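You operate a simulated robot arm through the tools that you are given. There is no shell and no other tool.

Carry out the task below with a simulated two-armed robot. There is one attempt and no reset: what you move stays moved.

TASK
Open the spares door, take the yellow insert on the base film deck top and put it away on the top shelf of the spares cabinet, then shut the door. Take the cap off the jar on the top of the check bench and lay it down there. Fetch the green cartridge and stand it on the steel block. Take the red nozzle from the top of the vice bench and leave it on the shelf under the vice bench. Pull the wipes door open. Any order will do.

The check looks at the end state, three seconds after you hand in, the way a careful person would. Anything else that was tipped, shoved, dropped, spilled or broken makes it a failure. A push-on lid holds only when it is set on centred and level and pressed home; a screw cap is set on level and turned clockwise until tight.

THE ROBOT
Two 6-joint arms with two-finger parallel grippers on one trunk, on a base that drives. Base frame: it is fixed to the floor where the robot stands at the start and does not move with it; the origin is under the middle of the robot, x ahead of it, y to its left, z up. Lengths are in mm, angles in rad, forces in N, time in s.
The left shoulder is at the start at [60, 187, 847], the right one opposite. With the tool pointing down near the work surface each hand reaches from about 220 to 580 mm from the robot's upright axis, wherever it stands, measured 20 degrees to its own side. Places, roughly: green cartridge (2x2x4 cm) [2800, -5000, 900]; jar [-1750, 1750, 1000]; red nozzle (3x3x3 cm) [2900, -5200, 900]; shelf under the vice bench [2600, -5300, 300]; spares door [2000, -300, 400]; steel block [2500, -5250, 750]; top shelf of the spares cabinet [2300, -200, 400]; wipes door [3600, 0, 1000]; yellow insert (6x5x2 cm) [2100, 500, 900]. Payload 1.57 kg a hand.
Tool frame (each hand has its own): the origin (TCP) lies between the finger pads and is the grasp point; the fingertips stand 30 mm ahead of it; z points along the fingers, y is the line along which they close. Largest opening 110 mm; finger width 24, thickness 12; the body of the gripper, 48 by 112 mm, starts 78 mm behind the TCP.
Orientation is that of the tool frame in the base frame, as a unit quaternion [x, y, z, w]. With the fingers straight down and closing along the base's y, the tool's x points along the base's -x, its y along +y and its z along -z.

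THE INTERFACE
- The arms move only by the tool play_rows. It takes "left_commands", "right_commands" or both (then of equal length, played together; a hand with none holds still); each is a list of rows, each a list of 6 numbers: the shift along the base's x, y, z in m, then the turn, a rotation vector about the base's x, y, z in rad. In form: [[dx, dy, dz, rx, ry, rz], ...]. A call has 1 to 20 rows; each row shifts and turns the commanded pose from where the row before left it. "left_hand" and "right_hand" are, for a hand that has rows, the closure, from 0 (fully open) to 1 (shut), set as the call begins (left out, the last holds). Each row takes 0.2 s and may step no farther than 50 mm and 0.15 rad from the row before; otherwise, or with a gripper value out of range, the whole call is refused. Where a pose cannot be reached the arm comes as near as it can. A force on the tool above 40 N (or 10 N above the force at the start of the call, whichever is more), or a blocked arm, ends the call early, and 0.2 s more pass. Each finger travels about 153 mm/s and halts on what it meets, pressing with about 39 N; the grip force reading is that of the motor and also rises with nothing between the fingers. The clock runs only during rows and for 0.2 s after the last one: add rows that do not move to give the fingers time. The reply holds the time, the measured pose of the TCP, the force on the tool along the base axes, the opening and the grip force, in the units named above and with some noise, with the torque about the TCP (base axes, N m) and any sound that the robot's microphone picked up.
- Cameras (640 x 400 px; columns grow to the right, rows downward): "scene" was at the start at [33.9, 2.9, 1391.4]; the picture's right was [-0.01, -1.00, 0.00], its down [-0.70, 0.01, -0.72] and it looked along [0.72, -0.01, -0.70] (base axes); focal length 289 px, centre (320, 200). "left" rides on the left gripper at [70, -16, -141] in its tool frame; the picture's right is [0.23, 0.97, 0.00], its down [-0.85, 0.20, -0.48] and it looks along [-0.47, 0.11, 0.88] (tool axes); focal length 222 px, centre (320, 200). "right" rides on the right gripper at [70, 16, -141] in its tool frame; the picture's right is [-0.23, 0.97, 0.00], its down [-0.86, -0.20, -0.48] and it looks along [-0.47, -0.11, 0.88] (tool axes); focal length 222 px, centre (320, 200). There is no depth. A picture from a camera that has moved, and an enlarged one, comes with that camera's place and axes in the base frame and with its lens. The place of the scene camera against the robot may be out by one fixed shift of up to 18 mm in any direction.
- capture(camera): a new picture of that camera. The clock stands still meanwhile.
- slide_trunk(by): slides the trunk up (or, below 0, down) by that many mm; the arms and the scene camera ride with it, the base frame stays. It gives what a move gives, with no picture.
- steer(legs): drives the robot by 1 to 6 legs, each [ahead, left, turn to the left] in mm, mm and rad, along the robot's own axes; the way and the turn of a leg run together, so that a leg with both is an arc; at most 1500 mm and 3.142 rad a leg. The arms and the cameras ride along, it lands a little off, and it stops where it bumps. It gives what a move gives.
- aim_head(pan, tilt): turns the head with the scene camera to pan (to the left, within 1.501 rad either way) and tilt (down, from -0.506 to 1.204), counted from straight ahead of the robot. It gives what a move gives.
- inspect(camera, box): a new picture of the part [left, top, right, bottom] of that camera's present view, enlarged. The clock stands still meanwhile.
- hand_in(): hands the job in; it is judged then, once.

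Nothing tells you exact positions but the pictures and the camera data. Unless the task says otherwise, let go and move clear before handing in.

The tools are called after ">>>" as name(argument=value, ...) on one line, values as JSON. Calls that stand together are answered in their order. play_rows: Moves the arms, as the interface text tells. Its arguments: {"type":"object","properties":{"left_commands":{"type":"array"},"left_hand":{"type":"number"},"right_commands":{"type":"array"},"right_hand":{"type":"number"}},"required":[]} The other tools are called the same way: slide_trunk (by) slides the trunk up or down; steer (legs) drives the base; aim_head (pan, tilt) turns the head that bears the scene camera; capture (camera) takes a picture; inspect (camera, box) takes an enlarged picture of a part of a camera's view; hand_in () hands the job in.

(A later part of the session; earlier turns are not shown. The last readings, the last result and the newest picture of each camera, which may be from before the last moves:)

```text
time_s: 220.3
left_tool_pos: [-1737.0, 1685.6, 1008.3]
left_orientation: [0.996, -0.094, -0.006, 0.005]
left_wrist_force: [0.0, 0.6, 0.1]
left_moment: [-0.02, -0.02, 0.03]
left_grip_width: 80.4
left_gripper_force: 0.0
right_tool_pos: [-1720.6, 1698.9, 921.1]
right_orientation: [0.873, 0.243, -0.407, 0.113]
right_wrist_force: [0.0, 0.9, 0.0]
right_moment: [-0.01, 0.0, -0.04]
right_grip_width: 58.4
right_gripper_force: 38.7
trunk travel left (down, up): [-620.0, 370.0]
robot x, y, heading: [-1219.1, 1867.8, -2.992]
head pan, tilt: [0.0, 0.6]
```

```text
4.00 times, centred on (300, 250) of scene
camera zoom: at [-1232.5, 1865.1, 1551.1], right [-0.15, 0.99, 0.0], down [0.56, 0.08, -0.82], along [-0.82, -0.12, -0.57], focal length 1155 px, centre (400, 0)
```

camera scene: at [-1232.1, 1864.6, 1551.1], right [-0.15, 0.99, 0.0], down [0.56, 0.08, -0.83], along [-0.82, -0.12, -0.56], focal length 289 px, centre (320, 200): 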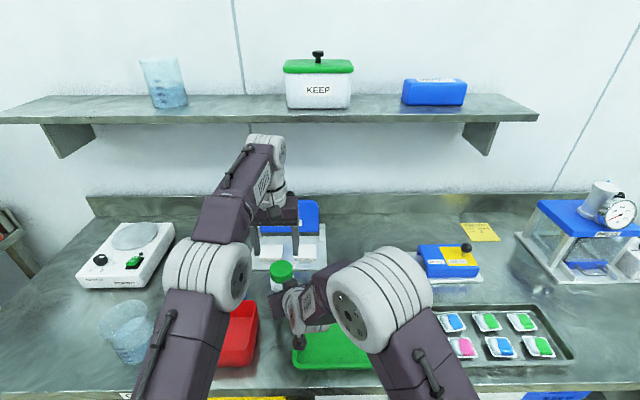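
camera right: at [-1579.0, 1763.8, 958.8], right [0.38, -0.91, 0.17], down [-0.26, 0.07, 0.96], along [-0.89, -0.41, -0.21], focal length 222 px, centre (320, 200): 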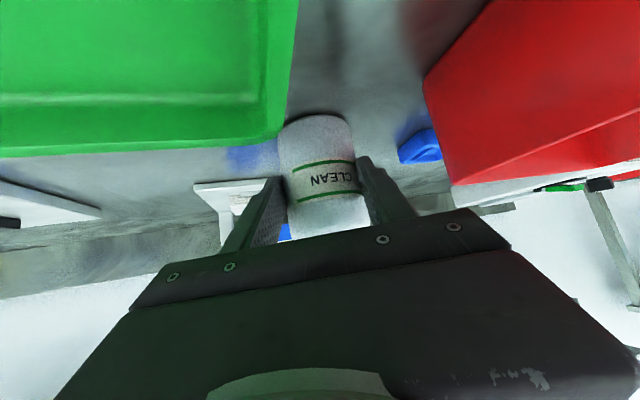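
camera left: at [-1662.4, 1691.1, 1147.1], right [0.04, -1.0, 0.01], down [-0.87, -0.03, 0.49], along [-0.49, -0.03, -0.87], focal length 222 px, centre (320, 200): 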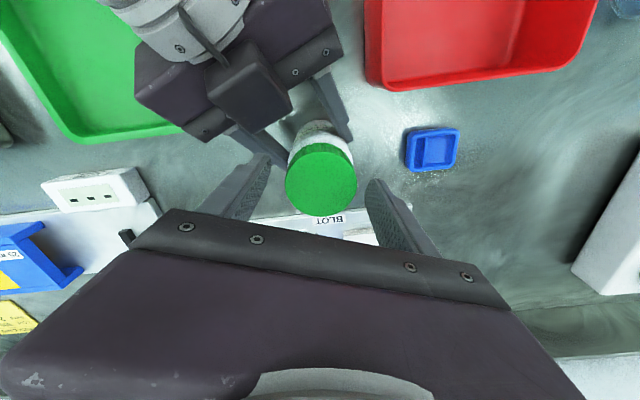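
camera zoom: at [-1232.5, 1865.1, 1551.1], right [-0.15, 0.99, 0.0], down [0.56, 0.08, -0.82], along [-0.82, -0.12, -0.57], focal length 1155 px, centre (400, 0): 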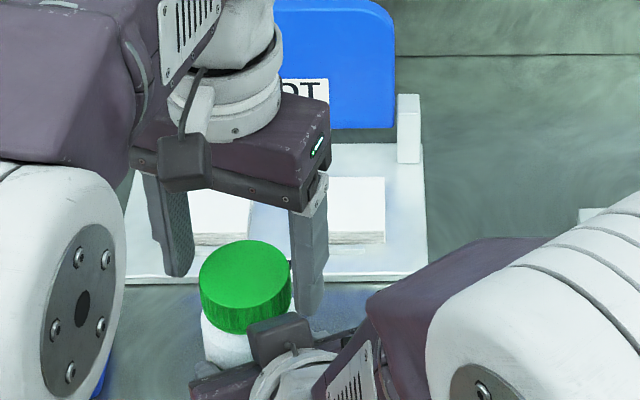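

>>> play_rows(left_commands=[[0.003, 0, 0, 0, 0, 0], [0, 0, 0, 0, 0, 0]])

>>> play_rows(left_commands=[[0, 0, 0, 0, 0, 0], [0, 0, 0, 0, 0, 0], [0, 0, 0, 0, 0, 0]], left_hand=1)

>>> capture(camera="left")

```text
time_s: 220.9
left_tool_pos: [-1734.2, 1687.1, 1008.1]
left_orientation: [0.995, -0.095, -0.006, 0.005]
left_wrist_force: [0.0, -0.5, 0.6]
left_moment: [0.01, 0.01, -0.02]
left_grip_width: 80.2
left_gripper_force: 0.0
right_tool_pos: [-1720.5, 1698.1, 920.9]
right_orientation: [0.873, 0.243, -0.407, 0.112]
right_wrist_force: [0.3, 0.2, -0.3]
right_moment: [0.01, -0.03, 0.01]
right_grip_width: 58.4
right_gripper_force: 38.8
trunk travel left (down, up): [-620.0, 370.0]
robot x, y, heading: [-1216.9, 1862.1, -2.994]
head pan, tilt: [0.0, 0.6]
```

```text
time_s: 221.8
left_tool_pos: [-1734.8, 1683.9, 1008.1]
left_orientation: [0.995, -0.095, -0.006, 0.007]
left_wrist_force: [-8.7, -20.4, -1.8]
left_moment: [-0.92, 0.41, 0.17]
left_grip_width: 57.1
left_gripper_force: 38.6
right_tool_pos: [-1720.7, 1699.0, 919.9]
right_orientation: [0.873, 0.242, -0.408, 0.113]
right_wrist_force: [7.2, 19.8, 5.7]
right_moment: [-0.86, 0.43, -0.34]
right_grip_width: 58.5
right_gripper_force: 38.6
trunk travel left (down, up): [-620.0, 370.0]
robot x, y, heading: [-1215.4, 1862.9, -2.995]
head pan, tilt: [0.0, 0.6]
```

```text
taken
camera left: at [-1659.5, 1690.6, 1147.4], right [0.04, -1.0, 0.01], down [-0.87, -0.03, 0.49], along [-0.49, -0.03, -0.87], focal length 222 px, centre (320, 200)
```

left: 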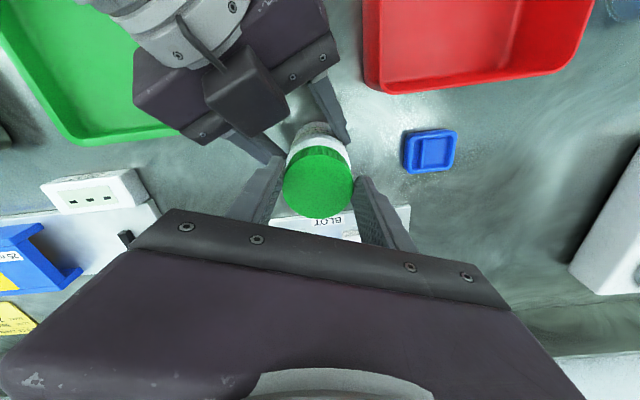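

>>> play_rows(left_commands=[[-0.001, -0.0025, 0, 0, 0, 0], [0, 0, 0, 0, 0, 0.06], [0, 0, 0, 0, 0, 0.1], [0, 0, 0, 0, 0, 0.1]])

>>> inspect(camera="scene", box=[220, 200, 380, 300])

```text
time_s: 222.8
left_tool_pos: [-1734.7, 1686.3, 1007.7]
left_orientation: [0.999, 0.035, -0.003, 0.003]
left_wrist_force: [15.3, 1.8, 8.7]
left_moment: [0.05, -0.54, -0.04]
left_grip_width: 57.1
left_gripper_force: 38.7
right_tool_pos: [-1719.4, 1699.3, 921.2]
right_orientation: [0.873, 0.243, -0.406, 0.112]
right_wrist_force: [-15.1, -2.5, -8.5]
right_moment: [0.24, -0.88, -0.14]
right_grip_width: 58.5
right_gripper_force: 38.8
trunk travel left (down, up): [-620.0, 370.0]
robot x, y, heading: [-1215.9, 1860.6, -2.994]
head pan, tilt: [0.0, 0.6]
```

```text
4.00 times, centred on (300, 250) of scene
camera zoom: at [-1232.6, 1865.1, 1551.1], right [-0.15, 0.99, 0.0], down [0.56, 0.08, -0.82], along [-0.82, -0.12, -0.57], focal length 1155 px, centre (400, 0)
```

zoom: 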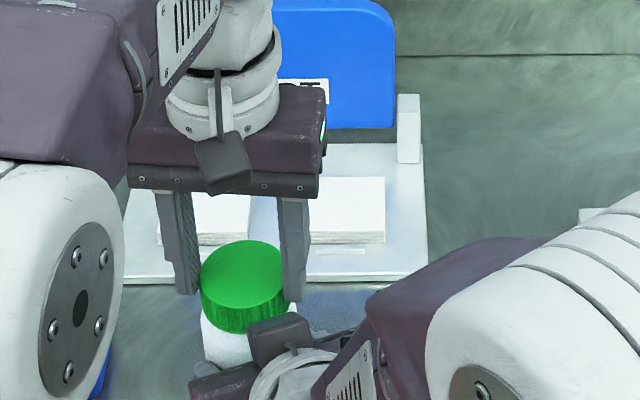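

>>> play_rows(left_commands=[[0, 0, 0, 0, 0, 0.14], [0, 0, 0, 0, 0, 0.14], [0, 0, 0.0003, 0, 0, 0.14], [0, 0, 0.0003, 0, 0, 0.14], [0, 0, 0.0003, 0, 0, 0.14]])

>>> inspect(camera="scene", box=[220, 200, 380, 300])

>>> capture(camera="left")

```text
time_s: 223.9
left_tool_pos: [-1737.3, 1688.7, 1007.6]
left_orientation: [0.927, 0.376, -0.003, 0.001]
left_wrist_force: [0.1, 28.3, 3.0]
left_moment: [1.42, -0.18, -0.17]
left_grip_width: 57.0
left_gripper_force: 38.6
right_tool_pos: [-1719.1, 1698.1, 922.0]
right_orientation: [0.873, 0.244, -0.408, 0.111]
right_wrist_force: [-0.2, -29.1, -2.7]
right_moment: [1.09, 0.08, 0.68]
right_grip_width: 58.3
right_gripper_force: 39.2
trunk travel left (down, up): [-620.0, 370.0]
robot x, y, heading: [-1216.5, 1867.0, -2.994]
head pan, tilt: [0.0, 0.6]
```

```text
4.00 times, centred on (300, 250) of scene
camera zoom: at [-1232.5, 1865.1, 1551.1], right [-0.15, 0.99, 0.0], down [0.56, 0.08, -0.82], along [-0.82, -0.12, -0.57], focal length 1155 px, centre (400, 0)
```

zoom: 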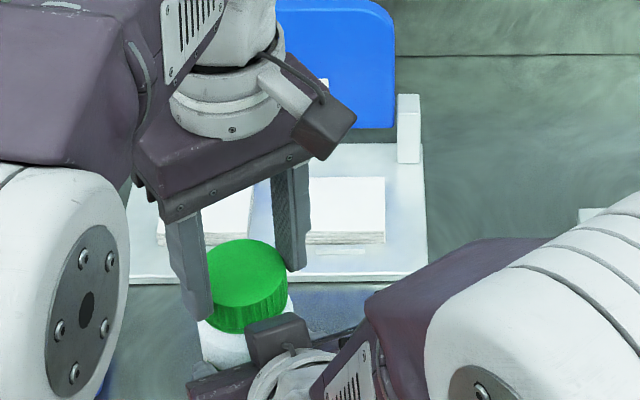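

```text
taken
camera left: at [-1696.2, 1749.7, 1148.1], right [0.84, -0.54, 0.0], down [-0.47, -0.74, 0.48], along [-0.26, -0.41, -0.87], focal length 222 px, centre (320, 200)
```

left: 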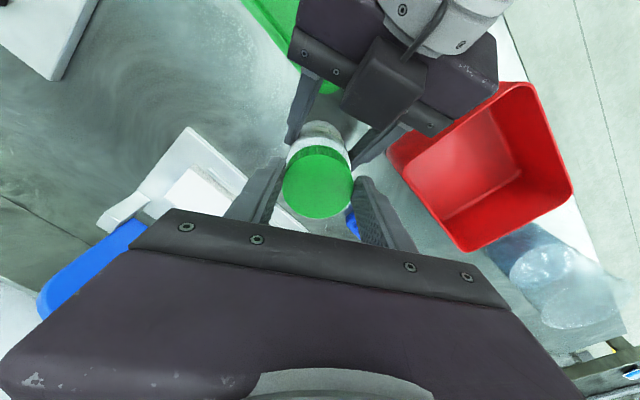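

>>> play_rows(left_commands=[[0, 0.003, 0, 0, 0, 0], [0, 0, 0.0003, 0, 0, 0.13], [0, 0, 0.0003, 0, 0, 0.13]])

>>> play_rows(left_commands=[[0, 0, 0, 0, 0, 0], [0, 0, 0, 0, 0, 0]], left_hand=0.3)

>>> inspect(camera="scene", box=[220, 200, 380, 300])

>>> inspect(camera="right", box=[240, 100, 400, 240])

```text
time_s: 224.8
left_tool_pos: [-1736.4, 1689.0, 1009.1]
left_orientation: [0.87, 0.493, -0.004, 0.004]
left_wrist_force: [-22.7, 21.7, -4.9]
left_moment: [1.24, 1.0, -0.26]
left_grip_width: 56.5
left_gripper_force: 39.0
right_tool_pos: [-1718.7, 1697.4, 921.1]
right_orientation: [0.873, 0.244, -0.408, 0.112]
right_wrist_force: [24.2, -22.6, 8.9]
right_moment: [0.44, 1.15, 0.88]
right_grip_width: 58.9
right_gripper_force: 38.7
trunk travel left (down, up): [-620.0, 370.0]
robot x, y, heading: [-1217.5, 1867.3, -2.998]
head pan, tilt: [0.0, 0.6]
```

```text
time_s: 225.3
left_tool_pos: [-1735.4, 1686.9, 1008.2]
left_orientation: [0.87, 0.493, -0.001, 0.008]
left_wrist_force: [0.1, 0.5, -0.6]
left_moment: [0.01, 0.01, -0.02]
left_grip_width: 77.2
left_gripper_force: 0.0
right_tool_pos: [-1720.1, 1700.7, 920.5]
right_orientation: [0.874, 0.242, -0.407, 0.112]
right_wrist_force: [-0.8, 1.0, 2.3]
right_moment: [-0.06, 0.12, -0.08]
right_grip_width: 58.5
right_gripper_force: 39.2
trunk travel left (down, up): [-620.0, 370.0]
robot x, y, heading: [-1217.2, 1866.6, -2.991]
head pan, tilt: [0.0, 0.6]
```

```text
4.00 times, centred on (300, 250) of scene
camera zoom: at [-1232.0, 1865.5, 1551.1], right [-0.15, 0.99, 0.0], down [0.56, 0.08, -0.83], along [-0.82, -0.12, -0.56], focal length 1155 px, centre (400, 0)
```

zoom: 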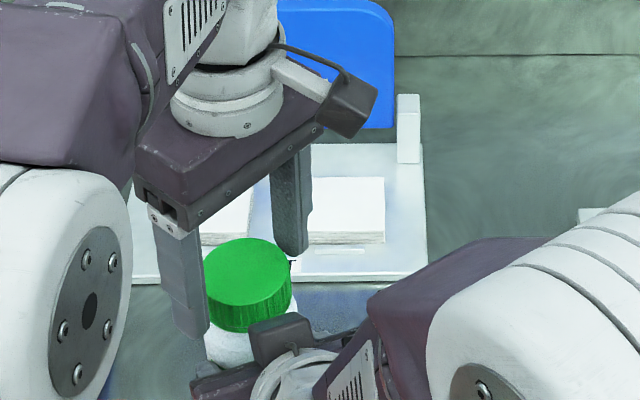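

```text
2.86 times, centred on (320, 170) of right
camera zoom: at [-1579.1, 1764.4, 958.9], right [0.37, -0.91, 0.17], down [-0.26, 0.08, 0.96], along [-0.89, -0.41, -0.21], focal length 635 px, centre (320, 286)
```

zoom: 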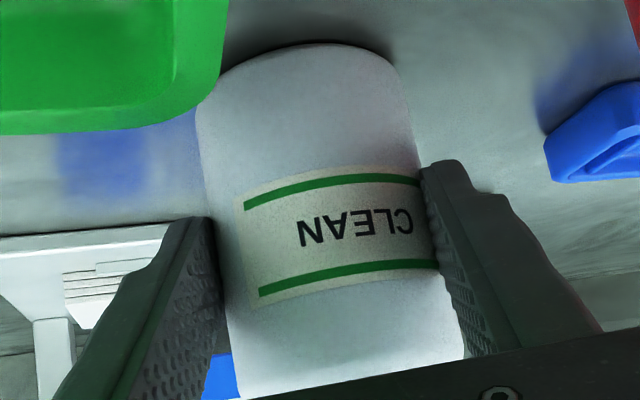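

The cap turned with the hand while the jar stayed put. I'll re-centre by a few mm, wind back and make another counter-clockwise stroke.

>>> play_rows(left_commands=[[-0.0015, -0.001, 0, 0, 0, -0.145], [-0.0015, -0.001, 0, 0, 0, -0.145], [0, 0, 0, 0, 0, -0.145], [0, 0, 0, 0, 0, -0.145], [0, 0, 0, 0, 0, -0.145], [0, 0, 0, 0, 0, -0.145], [0, 0, 0, 0, 0, -0.145], [0, 0, 0, 0, 0, -0.145], [0, 0, 0, 0, 0, -0.145], [0, 0, 0, 0, 0, 0]])

>>> play_rows(left_commands=[[0, 0, 0, 0, 0, 0], [0, 0, 0, 0, 0, 0]], left_hand=1)

>>> play_rows(left_commands=[[0, 0, 0, 0, 0, 0.13], [0, 0, 0, 0, 0, 0.13], [0, 0, 0.0003, 0, 0, 0.13], [0, 0, 0.0003, 0, 0, 0.13], [0, 0, 0.0003, 0, 0, 0.13]])

```text
time_s: 227.6
left_tool_pos: [-1737.5, 1685.4, 1010.2]
left_orientation: [0.99, -0.139, -0.006, 0.005]
left_wrist_force: [0.5, 0.0, -0.4]
left_moment: [0.0, 0.0, 0.0]
left_grip_width: 77.1
left_gripper_force: 0.0
right_tool_pos: [-1720.1, 1698.3, 921.0]
right_orientation: [0.873, 0.243, -0.408, 0.112]
right_wrist_force: [1.0, -0.7, -0.8]
right_moment: [0.01, -0.01, 0.01]
right_grip_width: 58.3
right_gripper_force: 38.8
trunk travel left (down, up): [-620.0, 370.0]
robot x, y, heading: [-1215.3, 1864.2, -2.996]
head pan, tilt: [0.0, 0.6]
```

```text
time_s: 228.2
left_tool_pos: [-1738.5, 1684.3, 1010.5]
left_orientation: [0.99, -0.138, -0.005, 0.005]
left_wrist_force: [-7.9, -15.0, -1.5]
left_moment: [-0.73, 0.29, 0.08]
left_grip_width: 56.9
left_gripper_force: 38.9
right_tool_pos: [-1720.1, 1700.1, 921.1]
right_orientation: [0.874, 0.242, -0.407, 0.112]
right_wrist_force: [8.3, 15.0, 3.3]
right_moment: [-0.73, 0.55, -0.2]
right_grip_width: 58.0
right_gripper_force: 38.6
trunk travel left (down, up): [-620.0, 370.0]
robot x, y, heading: [-1217.5, 1865.0, -2.997]
head pan, tilt: [0.0, 0.6]
```

```text
time_s: 229.3
left_tool_pos: [-1739.3, 1685.8, 1010.8]
left_orientation: [0.982, 0.188, -0.003, 0.005]
left_wrist_force: [-9.5, -5.2, -1.7]
left_moment: [-0.54, 0.4, -0.01]
left_grip_width: 56.9
left_gripper_force: 39.2
right_tool_pos: [-1721.1, 1698.8, 921.3]
right_orientation: [0.873, 0.244, -0.407, 0.113]
right_wrist_force: [8.4, 5.9, 1.9]
right_moment: [-0.09, 0.45, 0.01]
right_grip_width: 58.2
right_gripper_force: 39.1
trunk travel left (down, up): [-620.0, 370.0]
robot x, y, heading: [-1217.1, 1865.6, -2.993]
head pan, tilt: [0.0, 0.6]
```

>>> play_rows(left_commands=[[0, 0, 0.0003, 0, 0, 0.13], [0, 0, 0.0003, 0, 0, 0.13], [0, 0, 0.0003, 0, 0, 0.13], [0, 0, 0.0003, 0, 0, 0.13], [0, 0, 0.0003, 0, 0, 0.13]])

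>>> play_rows(left_commands=[[0, 0, 0.002, 0, 0, 0], [0, 0, 0, 0, 0, 0]])

```text
time_s: 230.6
left_tool_pos: [-1739.3, 1686.6, 1011.3]
left_orientation: [0.871, 0.491, -0.002, 0.004]
left_wrist_force: [-19.5, 17.1, -4.6]
left_moment: [1.04, 0.82, -0.09]
left_grip_width: 56.9
left_gripper_force: 39.2
right_tool_pos: [-1720.7, 1698.1, 921.0]
right_orientation: [0.872, 0.245, -0.408, 0.112]
right_wrist_force: [18.6, -16.3, 4.6]
right_moment: [0.45, 0.92, 0.63]
right_grip_width: 58.5
right_gripper_force: 39.1
trunk travel left (down, up): [-620.0, 370.0]
robot x, y, heading: [-1213.1, 1863.5, -2.993]
head pan, tilt: [0.0, 0.6]
```

```text
time_s: 231.2
left_tool_pos: [-1739.7, 1686.7, 1012.7]
left_orientation: [0.871, 0.491, -0.003, 0.005]
left_wrist_force: [-18.6, 21.2, -11.0]
left_moment: [1.05, 0.9, -0.1]
left_grip_width: 56.8
left_gripper_force: 39.2
right_tool_pos: [-1720.0, 1698.2, 921.4]
right_orientation: [0.872, 0.244, -0.409, 0.113]
right_wrist_force: [17.6, -19.6, 10.5]
right_moment: [0.64, 0.93, 0.69]
right_grip_width: 58.4
right_gripper_force: 39.0
trunk travel left (down, up): [-620.0, 370.0]
robot x, y, heading: [-1215.4, 1866.2, -2.989]
head pan, tilt: [0.0, 0.6]
```

Still threaded. Another stroke.

>>> play_rows(left_commands=[[0, 0, 0, 0, 0, 0], [0, 0, 0, 0, 0, 0]], left_hand=0.3)

>>> play_rows(left_commands=[[-0.0005, -0.0005, 0, 0, 0, -0.145], [-0.0005, -0.0005, 0, 0, 0, -0.145], [0, 0, 0, 0, 0, -0.145], [0, 0, 0, 0, 0, -0.145], [0, 0, 0, 0, 0, -0.145], [0, 0, 0, 0, 0, -0.145], [0, 0, 0, 0, 0, -0.145], [0, 0, 0, 0, 0, -0.145], [0, 0, 0, 0, 0, -0.145], [0, 0, 0, 0, 0, 0]])

>>> capture(camera="left")

>>> inspect(camera="scene", box=[220, 200, 380, 300])

```text
time_s: 231.8
left_tool_pos: [-1738.2, 1684.9, 1013.1]
left_orientation: [0.871, 0.491, -0.002, 0.007]
left_wrist_force: [-0.1, 0.0, 0.2]
left_moment: [0.0, 0.01, 0.0]
left_grip_width: 76.9
left_gripper_force: 0.1
right_tool_pos: [-1720.6, 1698.2, 920.0]
right_orientation: [0.873, 0.243, -0.407, 0.113]
right_wrist_force: [-0.3, -0.2, 0.1]
right_moment: [0.0, -0.04, -0.03]
right_grip_width: 58.5
right_gripper_force: 39.0
trunk travel left (down, up): [-620.0, 370.0]
robot x, y, heading: [-1215.1, 1863.3, -2.997]
head pan, tilt: [0.0, 0.6]
```

```text
time_s: 233.9
left_tool_pos: [-1739.6, 1684.2, 1012.8]
left_orientation: [0.99, -0.141, -0.006, 0.004]
left_wrist_force: [0.2, 0.8, -0.3]
left_moment: [-0.01, -0.02, -0.04]
left_grip_width: 77.2
left_gripper_force: 0.1
right_tool_pos: [-1720.8, 1699.1, 921.1]
right_orientation: [0.873, 0.243, -0.407, 0.112]
right_wrist_force: [0.2, 0.0, -1.6]
right_moment: [0.05, -0.03, 0.03]
right_grip_width: 58.4
right_gripper_force: 39.0
trunk travel left (down, up): [-620.0, 370.0]
robot x, y, heading: [-1215.3, 1862.6, -2.997]
head pan, tilt: [0.0, 0.6]
```

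```text
taken
camera left: at [-1665.6, 1682.4, 1152.5], right [-0.05, -1.0, 0.01], down [-0.87, 0.05, 0.49], along [-0.49, 0.02, -0.87], focal length 222 px, centre (320, 200)
```

left: 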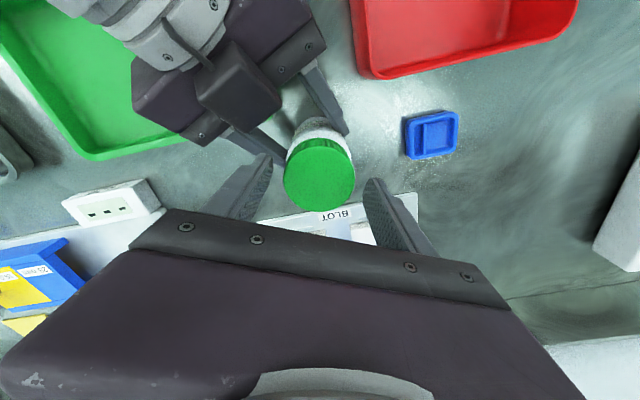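

```text
4.00 times, centred on (300, 250) of scene
camera zoom: at [-1232.6, 1865.1, 1551.1], right [-0.15, 0.99, 0.0], down [0.56, 0.08, -0.82], along [-0.82, -0.12, -0.57], focal length 1155 px, centre (400, 0)
```

zoom: 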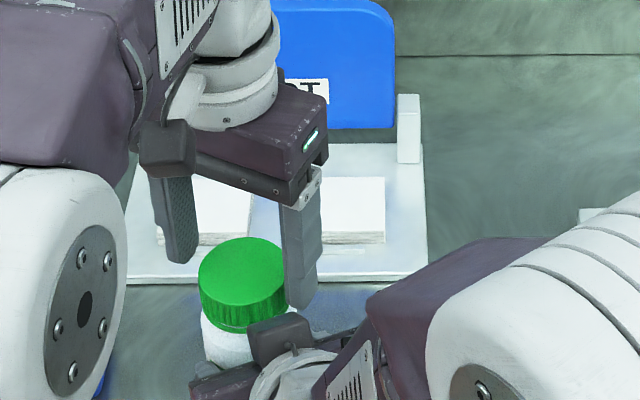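

>>> play_rows(left_commands=[[-0.002, 0.0, -0.002, 0, 0, 0], [0, 0, 0, 0, 0, 0]])

>>> play_rows(left_commands=[[0, 0, 0, 0, 0, 0], [0, 0, 0, 0, 0, 0]], left_hand=1)

>>> play_rows(left_commands=[[0, 0, 0, 0, 0, 0.14], [0, 0, 0, 0, 0, 0.14], [0, 0, 0.0003, 0, 0, 0.14], [0, 0, 0.0003, 0, 0, 0.14], [0, 0, 0.0003, 0, 0, 0.14], [0, 0, 0.0003, 0, 0, 0.14], [0, 0, 0.0003, 0, 0, 0.14], [0, 0, 0.0003, 0, 0, 0.14], [0, 0, 0.0003, 0, 0, 0.14]])

>>> play_rows(left_commands=[[0, 0, 0.003, 0, 0, 0], [0, 0, 0, 0, 0, 0]])

```text
time_s: 234.6
left_tool_pos: [-1743.3, 1684.8, 1010.3]
left_orientation: [0.99, -0.14, -0.006, 0.005]
left_wrist_force: [-0.2, 0.4, -0.7]
left_moment: [0.01, -0.04, 0.05]
left_grip_width: 77.0
left_gripper_force: 0.1
right_tool_pos: [-1719.9, 1698.8, 921.8]
right_orientation: [0.873, 0.243, -0.408, 0.112]
right_wrist_force: [-0.1, -0.1, -0.9]
right_moment: [0.01, -0.02, 0.0]
right_grip_width: 58.3
right_gripper_force: 39.1
trunk travel left (down, up): [-620.0, 370.0]
robot x, y, heading: [-1215.9, 1865.9, -2.995]
head pan, tilt: [0.0, 0.6]
```

```text
time_s: 235.2
left_tool_pos: [-1742.0, 1685.1, 1011.3]
left_orientation: [0.99, -0.14, -0.006, 0.003]
left_wrist_force: [0.8, 2.5, 0.6]
left_moment: [0.04, 0.0, -0.02]
left_grip_width: 56.8
left_gripper_force: 39.0
right_tool_pos: [-1720.4, 1698.7, 922.1]
right_orientation: [0.873, 0.243, -0.408, 0.112]
right_wrist_force: [-0.4, -2.5, -2.0]
right_moment: [0.19, -0.01, 0.07]
right_grip_width: 58.1
right_gripper_force: 39.4
trunk travel left (down, up): [-620.0, 370.0]
robot x, y, heading: [-1218.4, 1868.7, -2.991]
head pan, tilt: [0.0, 0.6]
```

```text
time_s: 237.2
left_tool_pos: [-1743.3, 1684.6, 1012.1]
left_orientation: [0.882, 0.471, -0.002, 0.006]
left_wrist_force: [-9.7, 14.3, -11.4]
left_moment: [0.7, 0.54, -0.01]
left_grip_width: 56.8
left_gripper_force: 38.6
right_tool_pos: [-1720.7, 1698.7, 921.4]
right_orientation: [0.873, 0.244, -0.408, 0.113]
right_wrist_force: [9.2, -13.1, 10.7]
right_moment: [0.42, 0.58, 0.42]
right_grip_width: 58.1
right_gripper_force: 39.1
trunk travel left (down, up): [-620.0, 370.0]
robot x, y, heading: [-1217.0, 1868.1, -2.995]
head pan, tilt: [0.0, 0.6]
```

```text
time_s: 237.8
left_tool_pos: [-1742.2, 1683.2, 1016.2]
left_orientation: [0.882, 0.47, -0.003, 0.007]
left_wrist_force: [-14.8, 8.9, -28.0]
left_moment: [0.36, 0.7, 0.01]
left_grip_width: 56.7
left_gripper_force: 38.4
right_tool_pos: [-1721.1, 1697.7, 922.6]
right_orientation: [0.872, 0.243, -0.41, 0.113]
right_wrist_force: [15.6, -9.4, 27.0]
right_moment: [0.15, 1.3, 0.42]
right_grip_width: 58.9
right_gripper_force: 38.9
trunk travel left (down, up): [-620.0, 370.0]
robot x, y, heading: [-1216.0, 1864.8, -2.995]
head pan, tilt: [0.0, 0.6]
```

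Still held by the thread but turning freely; continuing with further strokes.

>>> play_rows(left_commands=[[0, 0, 0, 0, 0, 0], [0, 0, 0, 0, 0, 0]], left_hand=0.3)

>>> play_rows(left_commands=[[0, 0, -0.002, 0, 0, -0.145], [0, 0, -0.002, 0, 0, -0.145], [0, 0, 0, 0, 0, -0.145], [0, 0, 0, 0, 0, -0.145], [0, 0, 0, 0, 0, -0.145], [0, 0, 0, 0, 0, -0.145], [0, 0, 0, 0, 0, -0.145], [0, 0, 0, 0, 0, -0.145], [0, 0, 0, 0, 0, -0.145], [0, 0, 0, 0, 0, 0]])

>>> play_rows(left_commands=[[0, 0, 0, 0, 0, 0], [0, 0, 0, 0, 0, 0]], left_hand=1)

>>> play_rows(left_commands=[[0, 0, 0, 0, 0, 0.14], [0, 0, 0, 0, 0, 0.14], [0, 0, 0.0004, 0, 0, 0.14], [0, 0, 0.0004, 0, 0, 0.14], [0, 0, 0.0004, 0, 0, 0.14], [0, 0, 0.0004, 0, 0, 0.14], [0, 0, 0.0004, 0, 0, 0.14], [0, 0, 0.0004, 0, 0, 0.14], [0, 0, 0.0004, 0, 0, 0.14]])

>>> play_rows(left_commands=[[0, 0, 0.002, 0, 0, 0], [0, 0, 0, 0, 0, 0]])

>>> inspect(camera="scene", box=[220, 200, 380, 300])

```text
time_s: 238.3
left_tool_pos: [-1742.4, 1684.7, 1015.8]
left_orientation: [0.882, 0.47, -0.003, 0.008]
left_wrist_force: [0.1, -0.6, -0.2]
left_moment: [-0.02, -0.01, -0.02]
left_grip_width: 77.3
left_gripper_force: 0.2
right_tool_pos: [-1719.5, 1699.5, 920.1]
right_orientation: [0.874, 0.242, -0.406, 0.111]
right_wrist_force: [-0.6, 0.1, 0.2]
right_moment: [0.0, 0.0, -0.01]
right_grip_width: 58.3
right_gripper_force: 38.8
trunk travel left (down, up): [-620.0, 370.0]
robot x, y, heading: [-1214.4, 1867.0, -3.003]
head pan, tilt: [0.0, 0.6]
```

```text
time_s: 240.6
left_tool_pos: [-1741.1, 1683.6, 1012.0]
left_orientation: [0.987, -0.163, -0.007, 0.005]
left_wrist_force: [0.3, 0.1, -0.6]
left_moment: [0.01, 0.01, -0.05]
left_grip_width: 77.1
left_gripper_force: 0.1
right_tool_pos: [-1718.9, 1699.6, 921.1]
right_orientation: [0.873, 0.244, -0.407, 0.112]
right_wrist_force: [-0.3, 0.4, -0.9]
right_moment: [0.02, 0.0, 0.02]
right_grip_width: 58.0
right_gripper_force: 38.6
trunk travel left (down, up): [-620.0, 370.0]
robot x, y, heading: [-1213.9, 1864.9, -2.991]
head pan, tilt: [0.0, 0.6]
```

```text
time_s: 241.2
left_tool_pos: [-1741.9, 1684.2, 1012.2]
left_orientation: [0.987, -0.163, -0.005, 0.003]
left_wrist_force: [6.4, 11.0, 1.8]
left_moment: [0.52, -0.23, 0.0]
left_grip_width: 56.6
left_gripper_force: 39.1
right_tool_pos: [-1719.2, 1698.9, 921.5]
right_orientation: [0.872, 0.244, -0.408, 0.113]
right_wrist_force: [-6.4, -10.2, -3.7]
right_moment: [0.62, -0.38, 0.19]
right_grip_width: 58.4
right_gripper_force: 39.0
trunk travel left (down, up): [-620.0, 370.0]
robot x, y, heading: [-1216.8, 1867.0, -2.994]
head pan, tilt: [0.0, 0.6]
```

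```text
time_s: 243.2
left_tool_pos: [-1740.7, 1685.0, 1015.1]
left_orientation: [0.892, 0.452, -0.002, 0.006]
left_wrist_force: [3.7, 9.6, 0.4]
left_moment: [0.36, -0.16, -0.14]
left_grip_width: 56.7
left_gripper_force: 38.6
right_tool_pos: [-1719.8, 1699.1, 921.0]
right_orientation: [0.873, 0.243, -0.407, 0.112]
right_wrist_force: [-3.5, -9.2, -0.4]
right_moment: [0.55, -0.18, 0.31]
right_grip_width: 58.1
right_gripper_force: 38.9
trunk travel left (down, up): [-620.0, 370.0]
robot x, y, heading: [-1217.6, 1865.1, -2.994]
head pan, tilt: [0.0, 0.6]
```

```text
time_s: 243.8
left_tool_pos: [-1740.7, 1684.6, 1016.9]
left_orientation: [0.893, 0.45, -0.002, 0.006]
left_wrist_force: [-3.8, 6.4, -6.4]
left_moment: [0.14, 0.06, 0.02]
left_grip_width: 56.8
left_gripper_force: 39.1
right_tool_pos: [-1720.4, 1699.8, 921.1]
right_orientation: [0.873, 0.244, -0.407, 0.112]
right_wrist_force: [4.2, -6.7, 5.6]
right_moment: [0.43, 0.45, 0.15]
right_grip_width: 58.3
right_gripper_force: 38.7
trunk travel left (down, up): [-620.0, 370.0]
robot x, y, heading: [-1214.5, 1865.7, -2.993]
head pan, tilt: [0.0, 0.6]
```

```text
4.00 times, centred on (300, 250) of scene
camera zoom: at [-1232.6, 1865.1, 1551.1], right [-0.15, 0.99, 0.0], down [0.56, 0.08, -0.82], along [-0.82, -0.12, -0.57], focal length 1155 px, centre (400, 0)
```

zoom: 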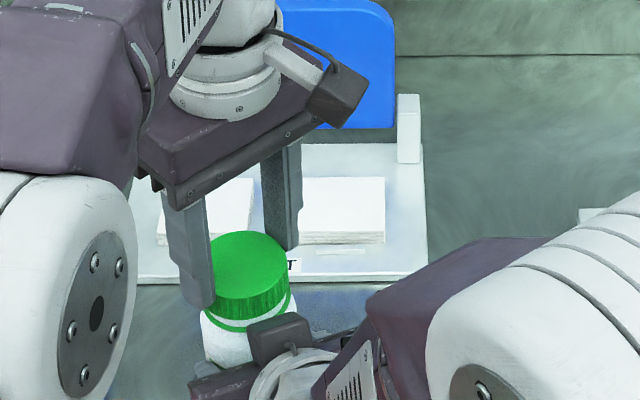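

The cap has risen visibly. Testing a gentle lift.

>>> play_rows(left_commands=[[0, 0, 0.002, 0, 0, 0], [0, 0, 0.002, 0, 0, 0], [0, 0, 0, 0, 0, 0]])

>>> inspect(camera="scene", box=[220, 200, 380, 300])

```text
time_s: 244.6
left_tool_pos: [-1742.0, 1684.8, 1019.1]
left_orientation: [0.893, 0.45, -0.001, 0.007]
left_wrist_force: [1.1, 6.3, -5.9]
left_moment: [0.16, -0.03, -0.01]
left_grip_width: 56.7
left_gripper_force: 39.1
right_tool_pos: [-1720.5, 1699.0, 919.9]
right_orientation: [0.873, 0.242, -0.407, 0.112]
right_wrist_force: [-1.1, -7.1, 4.2]
right_moment: [0.47, 0.06, 0.16]
right_grip_width: 58.4
right_gripper_force: 39.0
trunk travel left (down, up): [-620.0, 370.0]
robot x, y, heading: [-1216.4, 1865.4, -2.997]
head pan, tilt: [0.0, 0.6]
```

```text
4.00 times, centred on (300, 250) of scene
camera zoom: at [-1232.5, 1865.1, 1551.1], right [-0.15, 0.99, 0.0], down [0.56, 0.08, -0.82], along [-0.82, -0.12, -0.57], focal length 1155 px, centre (400, 0)
```

zoom: 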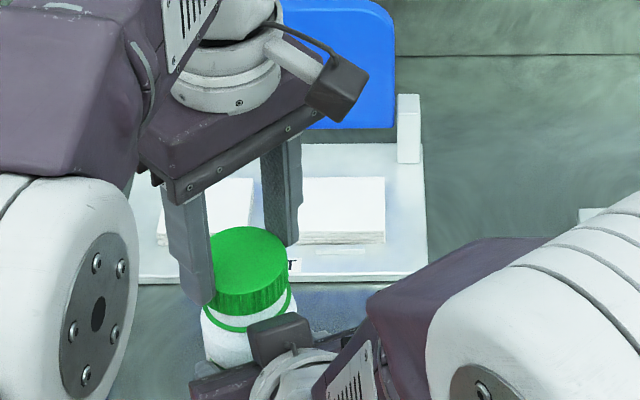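

>>> play_rows(left_commands=[[0, 0, 0.003, 0, 0, 0], [0, 0, 0.004, 0, 0, 0], [0, 0, 0.005, 0, 0, 0], [0, 0, 0, 0, 0, 0]])

>>> inspect(camera="scene", box=[220, 200, 380, 300])

```text
time_s: 245.6
left_tool_pos: [-1742.9, 1684.2, 1032.9]
left_orientation: [0.893, 0.45, -0.003, 0.007]
left_wrist_force: [1.0, 0.8, -0.2]
left_moment: [-0.01, -0.04, 0.03]
left_grip_width: 56.6
left_gripper_force: 38.9
right_tool_pos: [-1721.3, 1699.6, 920.2]
right_orientation: [0.874, 0.243, -0.407, 0.112]
right_wrist_force: [-0.3, 0.1, -0.8]
right_moment: [0.01, 0.0, 0.01]
right_grip_width: 58.0
right_gripper_force: 39.0
trunk travel left (down, up): [-620.0, 370.0]
robot x, y, heading: [-1218.7, 1861.1, -2.995]
head pan, tilt: [0.0, 0.6]
```

```text
4.00 times, centred on (300, 250) of scene
camera zoom: at [-1232.6, 1865.1, 1551.1], right [-0.15, 0.99, 0.0], down [0.56, 0.08, -0.82], along [-0.82, -0.12, -0.57], focal length 1155 px, centre (400, 0)
```

zoom: 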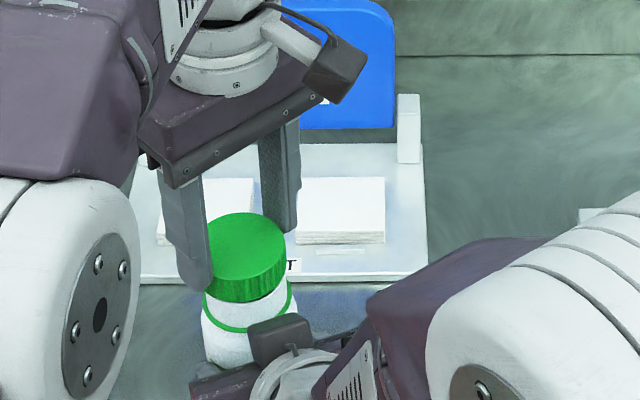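

The cap is off (no load). Lifting it clear and moving it left, then withdrawing the right hand from the jar.

>>> play_rows(left_commands=[[0, 0, 0.01, 0, 0, 0], [0, 0, 0.012, 0, 0, 0], [0, 0, 0.01, 0, 0, 0], [0.003, -0.02, 0, 0, 0, 0], [0.003, -0.03, 0, 0, 0, 0], [0.003, -0.03, 0, 0, 0, 0], [0, 0, 0, 0, 0, 0]])

>>> play_rows(right_commands=[[0, 0, 0, 0, 0, 0], [0, 0, 0, 0, 0, 0], [0, 0, 0, 0, 0, 0]], right_hand=0.2)

>>> capture(camera="right")

>>> capture(camera="scene")

```text
time_s: 247.2
left_tool_pos: [-1733.1, 1603.7, 1065.7]
left_orientation: [0.893, 0.45, -0.002, 0.007]
left_wrist_force: [0.8, 0.2, 0.1]
left_moment: [-0.03, 0.02, 0.01]
left_grip_width: 56.8
left_gripper_force: 39.4
right_tool_pos: [-1720.2, 1699.8, 921.7]
right_orientation: [0.873, 0.242, -0.407, 0.112]
right_wrist_force: [-0.2, 0.1, -0.2]
right_moment: [0.04, -0.06, -0.01]
right_grip_width: 58.0
right_gripper_force: 38.5
trunk travel left (down, up): [-620.0, 370.0]
robot x, y, heading: [-1215.2, 1866.5, -2.994]
head pan, tilt: [0.0, 0.6]
```

```text
time_s: 247.9
left_tool_pos: [-1734.1, 1603.8, 1066.3]
left_orientation: [0.893, 0.451, -0.003, 0.007]
left_wrist_force: [0.1, -0.6, 0.5]
left_moment: [0.04, -0.02, 0.0]
left_grip_width: 56.8
left_gripper_force: 39.3
right_tool_pos: [-1720.1, 1697.8, 922.0]
right_orientation: [0.873, 0.243, -0.407, 0.112]
right_wrist_force: [0.4, -0.7, 0.0]
right_moment: [0.02, 0.01, 0.0]
right_grip_width: 88.2
right_gripper_force: 0.0
trunk travel left (down, up): [-620.0, 370.0]
robot x, y, heading: [-1217.9, 1866.1, -2.991]
head pan, tilt: [0.0, 0.6]
```

```text
taken
camera right: at [-1579.1, 1763.7, 958.9], right [0.38, -0.91, 0.17], down [-0.26, 0.07, 0.96], along [-0.89, -0.41, -0.21], focal length 222 px, centre (320, 200)
```

right: 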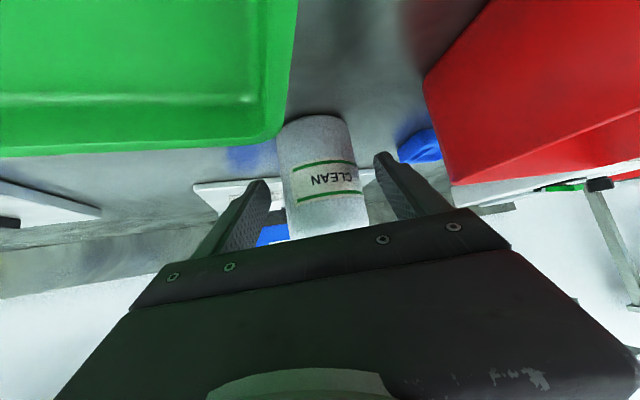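

```text
taken
camera scene: at [-1232.4, 1865.0, 1551.1], right [-0.15, 0.99, 0.0], down [0.56, 0.08, -0.82], along [-0.82, -0.12, -0.57], focal length 289 px, centre (320, 200)
```

scene: 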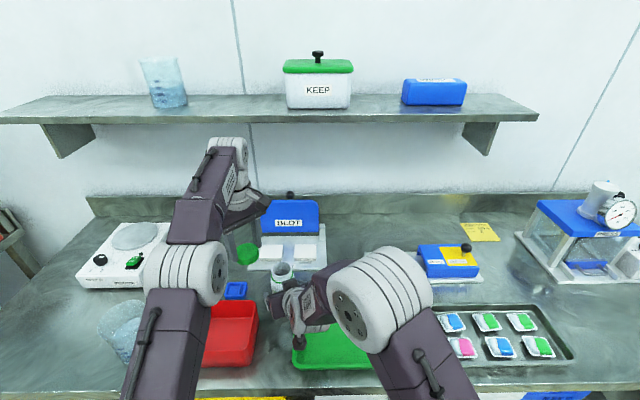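

>>> play_rows(right_commands=[[0, 0, 0.02, 0, 0, 0], [0, 0, 0.02, 0, 0, 0], [0, 0, 0.022, 0, 0, 0], [0, 0, 0.022, 0, 0, 0], [0, 0, 0.022, 0, 0, 0], [0, 0, 0.022, 0, 0, 0], [0, 0, 0.01, 0, 0, 0], [0.003, 0.029, 0, 0, 0, 0], [0.003, 0.029, 0, 0, 0, 0], [0.003, 0.029, 0, 0, 0, 0], [0.003, 0.029, 0, 0, 0, 0]])

>>> capture(camera="right")

>>> capture(camera="left")

```text
time_s: 250.3
left_tool_pos: [-1732.6, 1605.8, 1066.6]
left_orientation: [0.893, 0.45, -0.002, 0.007]
left_wrist_force: [-1.1, 0.3, 0.1]
left_moment: [0.0, 0.0, 0.01]
left_grip_width: 56.7
left_gripper_force: 39.0
right_tool_pos: [-1711.0, 1817.6, 1058.6]
right_orientation: [0.875, 0.237, -0.407, 0.114]
right_wrist_force: [-0.1, -0.2, -0.6]
right_moment: [-0.01, 0.06, 0.0]
right_grip_width: 87.9
right_gripper_force: 0.1
trunk travel left (down, up): [-620.0, 370.0]
robot x, y, heading: [-1212.6, 1868.3, -2.997]
head pan, tilt: [0.0, 0.6]
```

```text
taken
camera right: at [-1570.1, 1881.2, 1096.8], right [0.37, -0.91, 0.18], down [-0.26, 0.09, 0.96], along [-0.89, -0.4, -0.21], focal length 222 px, centre (320, 200)
```

right: 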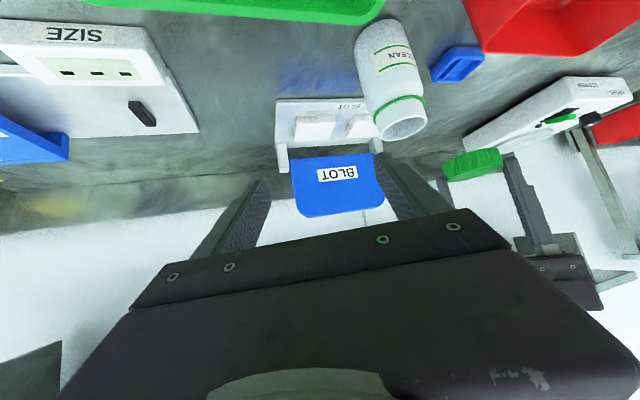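

```text
taken
camera left: at [-1703.9, 1673.0, 1206.0], right [0.92, -0.4, 0.01], down [-0.35, -0.8, 0.49], along [-0.19, -0.45, -0.87], focal length 222 px, centre (320, 200)
```

left: 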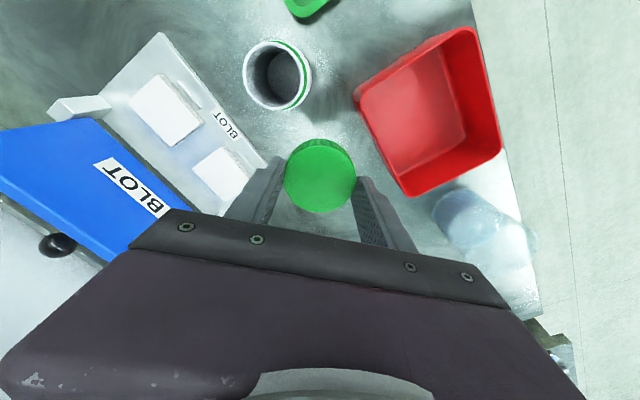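

The jar is open and upright. I'll carry the cap to the free patch of bench to the left of the small blue insert and look before setting it down.

>>> play_rows(left_commands=[[0, -0.025, 0, 0, 0, -0.1], [0, -0.025, 0, 0, 0, -0.1], [0, -0.025, 0, 0, 0, -0.1], [0, -0.025, 0, 0, 0, -0.1], [0, -0.025, -0.01, 0, 0, -0.1], [0, 0, 0, 0, 0, 0]])

>>> capture(camera="left")

>>> capture(camera="scene")

```text
time_s: 251.8
left_tool_pos: [-1717.8, 1484.9, 1049.0]
left_orientation: [0.977, 0.214, -0.005, 0.007]
left_wrist_force: [-0.5, 0.8, 0.4]
left_moment: [-0.03, -0.02, 0.0]
left_grip_width: 56.8
left_gripper_force: 39.0
left hand out of reach, approached as far as the arm can: row 3, 4, 5
right_tool_pos: [-1712.2, 1815.9, 1058.7]
right_orientation: [0.873, 0.242, -0.407, 0.112]
right_wrist_force: [0.1, -0.1, 0.2]
right_moment: [-0.01, 0.0, 0.04]
right_grip_width: 88.1
right_gripper_force: 0.1
trunk travel left (down, up): [-620.0, 370.0]
robot x, y, heading: [-1219.2, 1864.6, -2.992]
head pan, tilt: [0.0, 0.6]
```

```text
taken
camera left: at [-1658.9, 1531.4, 1188.7], right [0.61, -0.79, 0.01], down [-0.69, -0.53, 0.49], along [-0.38, -0.31, -0.87], focal length 222 px, centre (320, 200)
```

left: 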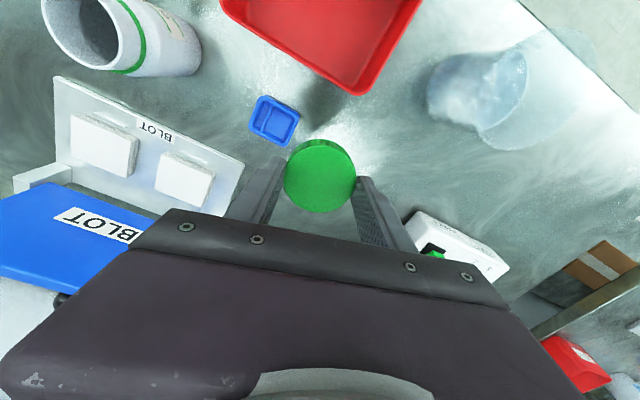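

```text
taken
camera scene: at [-1232.2, 1865.9, 1551.1], right [-0.15, 0.99, 0.0], down [0.56, 0.08, -0.83], along [-0.82, -0.12, -0.56], focal length 289 px, centre (320, 200)
```

scene: 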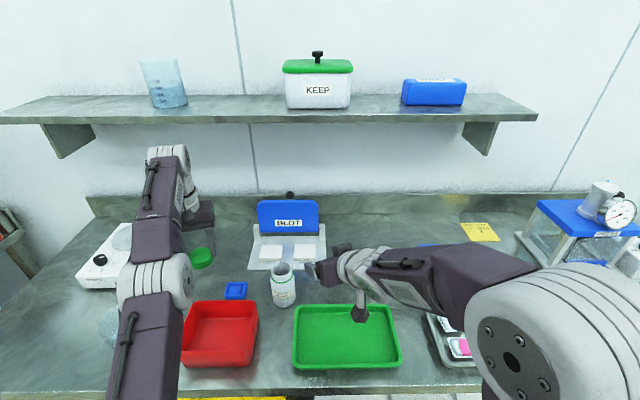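

>>> play_rows(left_commands=[[0.003, -0.015, -0.02, 0, 0, 0], [0.002, -0.015, -0.03, 0, 0, 0], [0, 0, -0.03, 0, 0, 0], [0, 0, -0.025, 0, 0, 0], [0, 0, 0, 0, 0, 0]])

>>> capture(camera="left")

```text
time_s: 252.9
left_tool_pos: [-1727.7, 1448.2, 947.9]
left_orientation: [0.977, 0.215, -0.003, 0.006]
left_wrist_force: [-0.1, 0.3, 0.5]
left_moment: [0.01, -0.01, 0.05]
left_grip_width: 56.8
left_gripper_force: 38.6
left hand out of reach, approached as far as the arm can: row 2, 3, 4
right_tool_pos: [-1710.4, 1816.8, 1059.3]
right_orientation: [0.873, 0.243, -0.407, 0.112]
right_wrist_force: [-0.6, -0.4, 0.5]
right_moment: [-0.02, 0.05, 0.02]
right_grip_width: 88.1
right_gripper_force: 0.1
trunk travel left (down, up): [-620.0, 370.0]
robot x, y, heading: [-1219.6, 1866.1, -2.991]
head pan, tilt: [0.0, 0.6]
```

```text
taken
camera left: at [-1670.7, 1492.8, 1087.6], right [0.62, -0.79, 0.01], down [-0.69, -0.53, 0.49], along [-0.38, -0.31, -0.87], focal length 222 px, centre (320, 200)
```

left: 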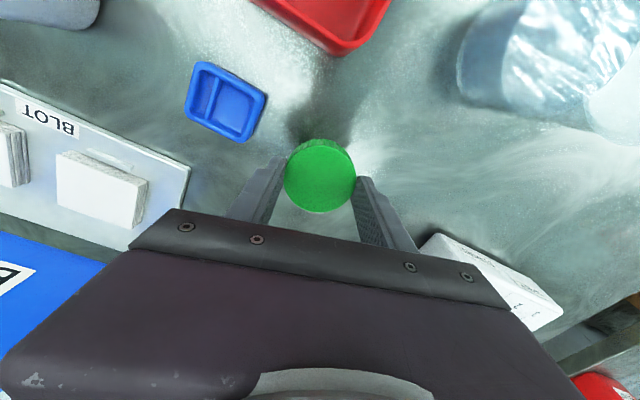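

>>> play_rows(left_commands=[[0, 0.002, -0.01, 0, 0, 0], [0, 0.002, -0.01, 0, 0, 0], [0, 0, -0.006, 0, 0, 0], [0, 0, 0, 0, 0, 0]])

>>> capture(camera="left")

```text
time_s: 253.9
left_tool_pos: [-1734.5, 1448.3, 921.5]
left_orientation: [0.977, 0.215, -0.002, 0.006]
left_wrist_force: [-0.1, -0.2, -0.2]
left_moment: [-0.01, 0.0, 0.01]
left_grip_width: 56.5
left_gripper_force: 39.0
left hand out of reach, approached as far as the arm can: row 2
right_tool_pos: [-1712.6, 1816.0, 1058.0]
right_orientation: [0.873, 0.244, -0.408, 0.113]
right_wrist_force: [-0.2, 0.2, -0.4]
right_moment: [0.0, -0.01, 0.02]
right_grip_width: 87.9
right_gripper_force: 0.0
trunk travel left (down, up): [-620.0, 370.0]
robot x, y, heading: [-1213.0, 1864.4, -2.991]
head pan, tilt: [0.0, 0.6]
```

```text
taken
camera left: at [-1676.4, 1494.8, 1061.9], right [0.61, -0.79, 0.01], down [-0.69, -0.53, 0.49], along [-0.38, -0.3, -0.87], focal length 222 px, centre (320, 200)
```

left: 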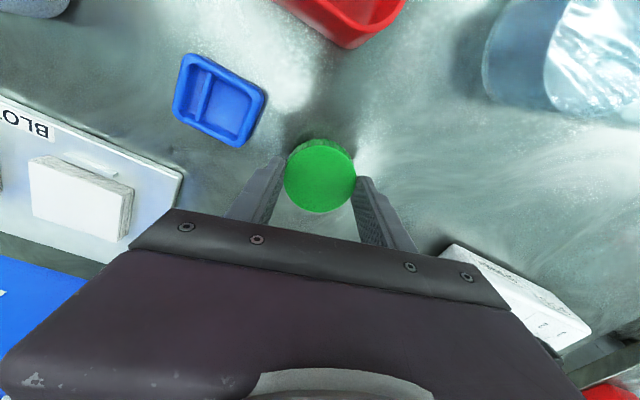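

>>> play_rows(left_commands=[[0, 0, -0.003, 0, 0, 0], [0, 0, -0.003, 0, 0, 0], [0, 0, 0, 0, 0, 0]])

>>> play_rows(left_commands=[[0, 0, -0.002, 0, 0, 0], [0, 0, -0.002, 0, 0, 0], [0, 0, 0, 0, 0, 0]])

```text
time_s: 254.8
left_tool_pos: [-1735.2, 1449.3, 915.5]
left_orientation: [0.977, 0.215, -0.003, 0.006]
left_wrist_force: [0.4, -0.4, -0.8]
left_moment: [-0.03, -0.01, 0.03]
left_grip_width: 56.6
left_gripper_force: 39.2
right_tool_pos: [-1713.2, 1815.3, 1059.1]
right_orientation: [0.873, 0.243, -0.407, 0.112]
right_wrist_force: [0.6, -0.2, 0.6]
right_moment: [0.02, 0.01, -0.01]
right_grip_width: 87.9
right_gripper_force: 0.0
trunk travel left (down, up): [-620.0, 370.0]
robot x, y, heading: [-1217.5, 1865.9, -2.996]
head pan, tilt: [0.0, 0.6]
```

```text
time_s: 255.6
left_tool_pos: [-1735.5, 1447.4, 912.4]
left_orientation: [0.977, 0.214, -0.003, 0.006]
left_wrist_force: [-0.2, -0.9, -0.3]
left_moment: [0.0, 0.02, 0.0]
left_grip_width: 56.7
left_gripper_force: 38.6
right_tool_pos: [-1710.9, 1814.8, 1058.5]
right_orientation: [0.873, 0.243, -0.407, 0.112]
right_wrist_force: [0.7, -1.2, 0.5]
right_moment: [0.03, 0.0, 0.01]
right_grip_width: 88.0
right_gripper_force: 0.0
trunk travel left (down, up): [-620.0, 370.0]
robot x, y, heading: [-1215.1, 1866.5, -2.989]
head pan, tilt: [0.0, 0.6]
```

>>> play_rows(left_commands=[[0, 0, -0.002, 0, 0, 0], [0, 0, -0.001, 0, 0, 0], [0, 0, 0, 0, 0, 0]])

>>> play_rows(left_commands=[[0, 0, -0.002, 0, 0, 0], [0, 0, -0.001, 0, 0, 0], [0, 0, 0, 0, 0, 0]])

```text
time_s: 256.4
left_tool_pos: [-1735.3, 1447.7, 911.2]
left_orientation: [0.976, 0.215, -0.004, 0.006]
left_wrist_force: [0.0, 0.5, -0.2]
left_moment: [-0.06, 0.01, 0.02]
left_grip_width: 56.8
left_gripper_force: 38.3
right_tool_pos: [-1711.5, 1815.9, 1058.5]
right_orientation: [0.873, 0.243, -0.407, 0.113]
right_wrist_force: [0.9, -0.2, 0.3]
right_moment: [0.0, -0.01, -0.03]
right_grip_width: 88.1
right_gripper_force: 0.2
trunk travel left (down, up): [-620.0, 370.0]
robot x, y, heading: [-1217.2, 1864.6, -2.998]
head pan, tilt: [0.0, 0.6]
```

```text
time_s: 257.1
left_tool_pos: [-1736.0, 1447.6, 908.3]
left_orientation: [0.977, 0.215, -0.002, 0.005]
left_wrist_force: [0.6, -0.6, 0.4]
left_moment: [0.01, 0.0, 0.03]
left_grip_width: 56.8
left_gripper_force: 39.1
left hand out of reach, approached as far as the arm can: row 2
right_tool_pos: [-1712.1, 1816.7, 1058.7]
right_orientation: [0.873, 0.244, -0.407, 0.113]
right_wrist_force: [0.0, -0.3, -0.4]
right_moment: [0.01, 0.01, 0.0]
right_grip_width: 87.9
right_gripper_force: 0.0
trunk travel left (down, up): [-620.0, 370.0]
robot x, y, heading: [-1214.6, 1865.2, -2.992]
head pan, tilt: [0.0, 0.6]
```

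>>> inspect(camera="right", box=[400, 80, 640, 230])

>>> play_rows(left_commands=[[0, 0.001, -0.002, 0, 0, 0], [0, 0, -0.002, 0, 0, 0], [0, 0, 0, 0, 0, 0]])

```text
2.67 times, centred on (520, 155) of right
camera zoom: at [-1570.7, 1880.5, 1096.7], right [0.38, -0.91, 0.17], down [-0.26, 0.07, 0.96], along [-0.89, -0.41, -0.21], focal length 592 px, centre (-213, 320)
```

zoom: 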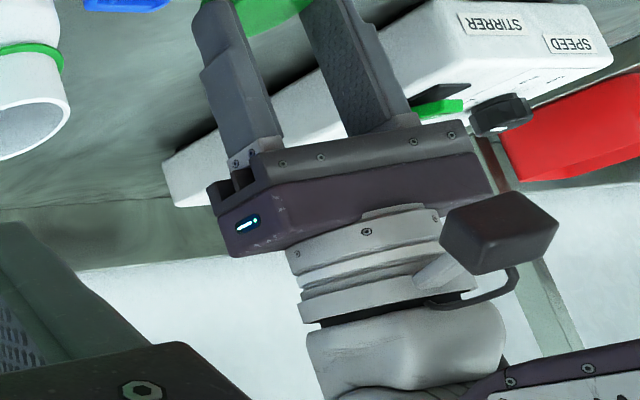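

```text
time_s: 257.9
left_tool_pos: [-1737.6, 1449.2, 903.5]
left_orientation: [0.977, 0.214, -0.003, 0.006]
left_wrist_force: [0.1, -0.9, -0.3]
left_moment: [-0.01, -0.01, 0.02]
left_grip_width: 56.3
left_gripper_force: 38.7
right_tool_pos: [-1712.2, 1816.0, 1058.7]
right_orientation: [0.873, 0.243, -0.408, 0.112]
right_wrist_force: [-0.2, 0.4, 0.6]
right_moment: [0.02, 0.03, 0.0]
right_grip_width: 87.9
right_gripper_force: 0.1
trunk travel left (down, up): [-620.0, 370.0]
robot x, y, heading: [-1212.5, 1863.5, -2.997]
head pan, tilt: [0.0, 0.6]
```

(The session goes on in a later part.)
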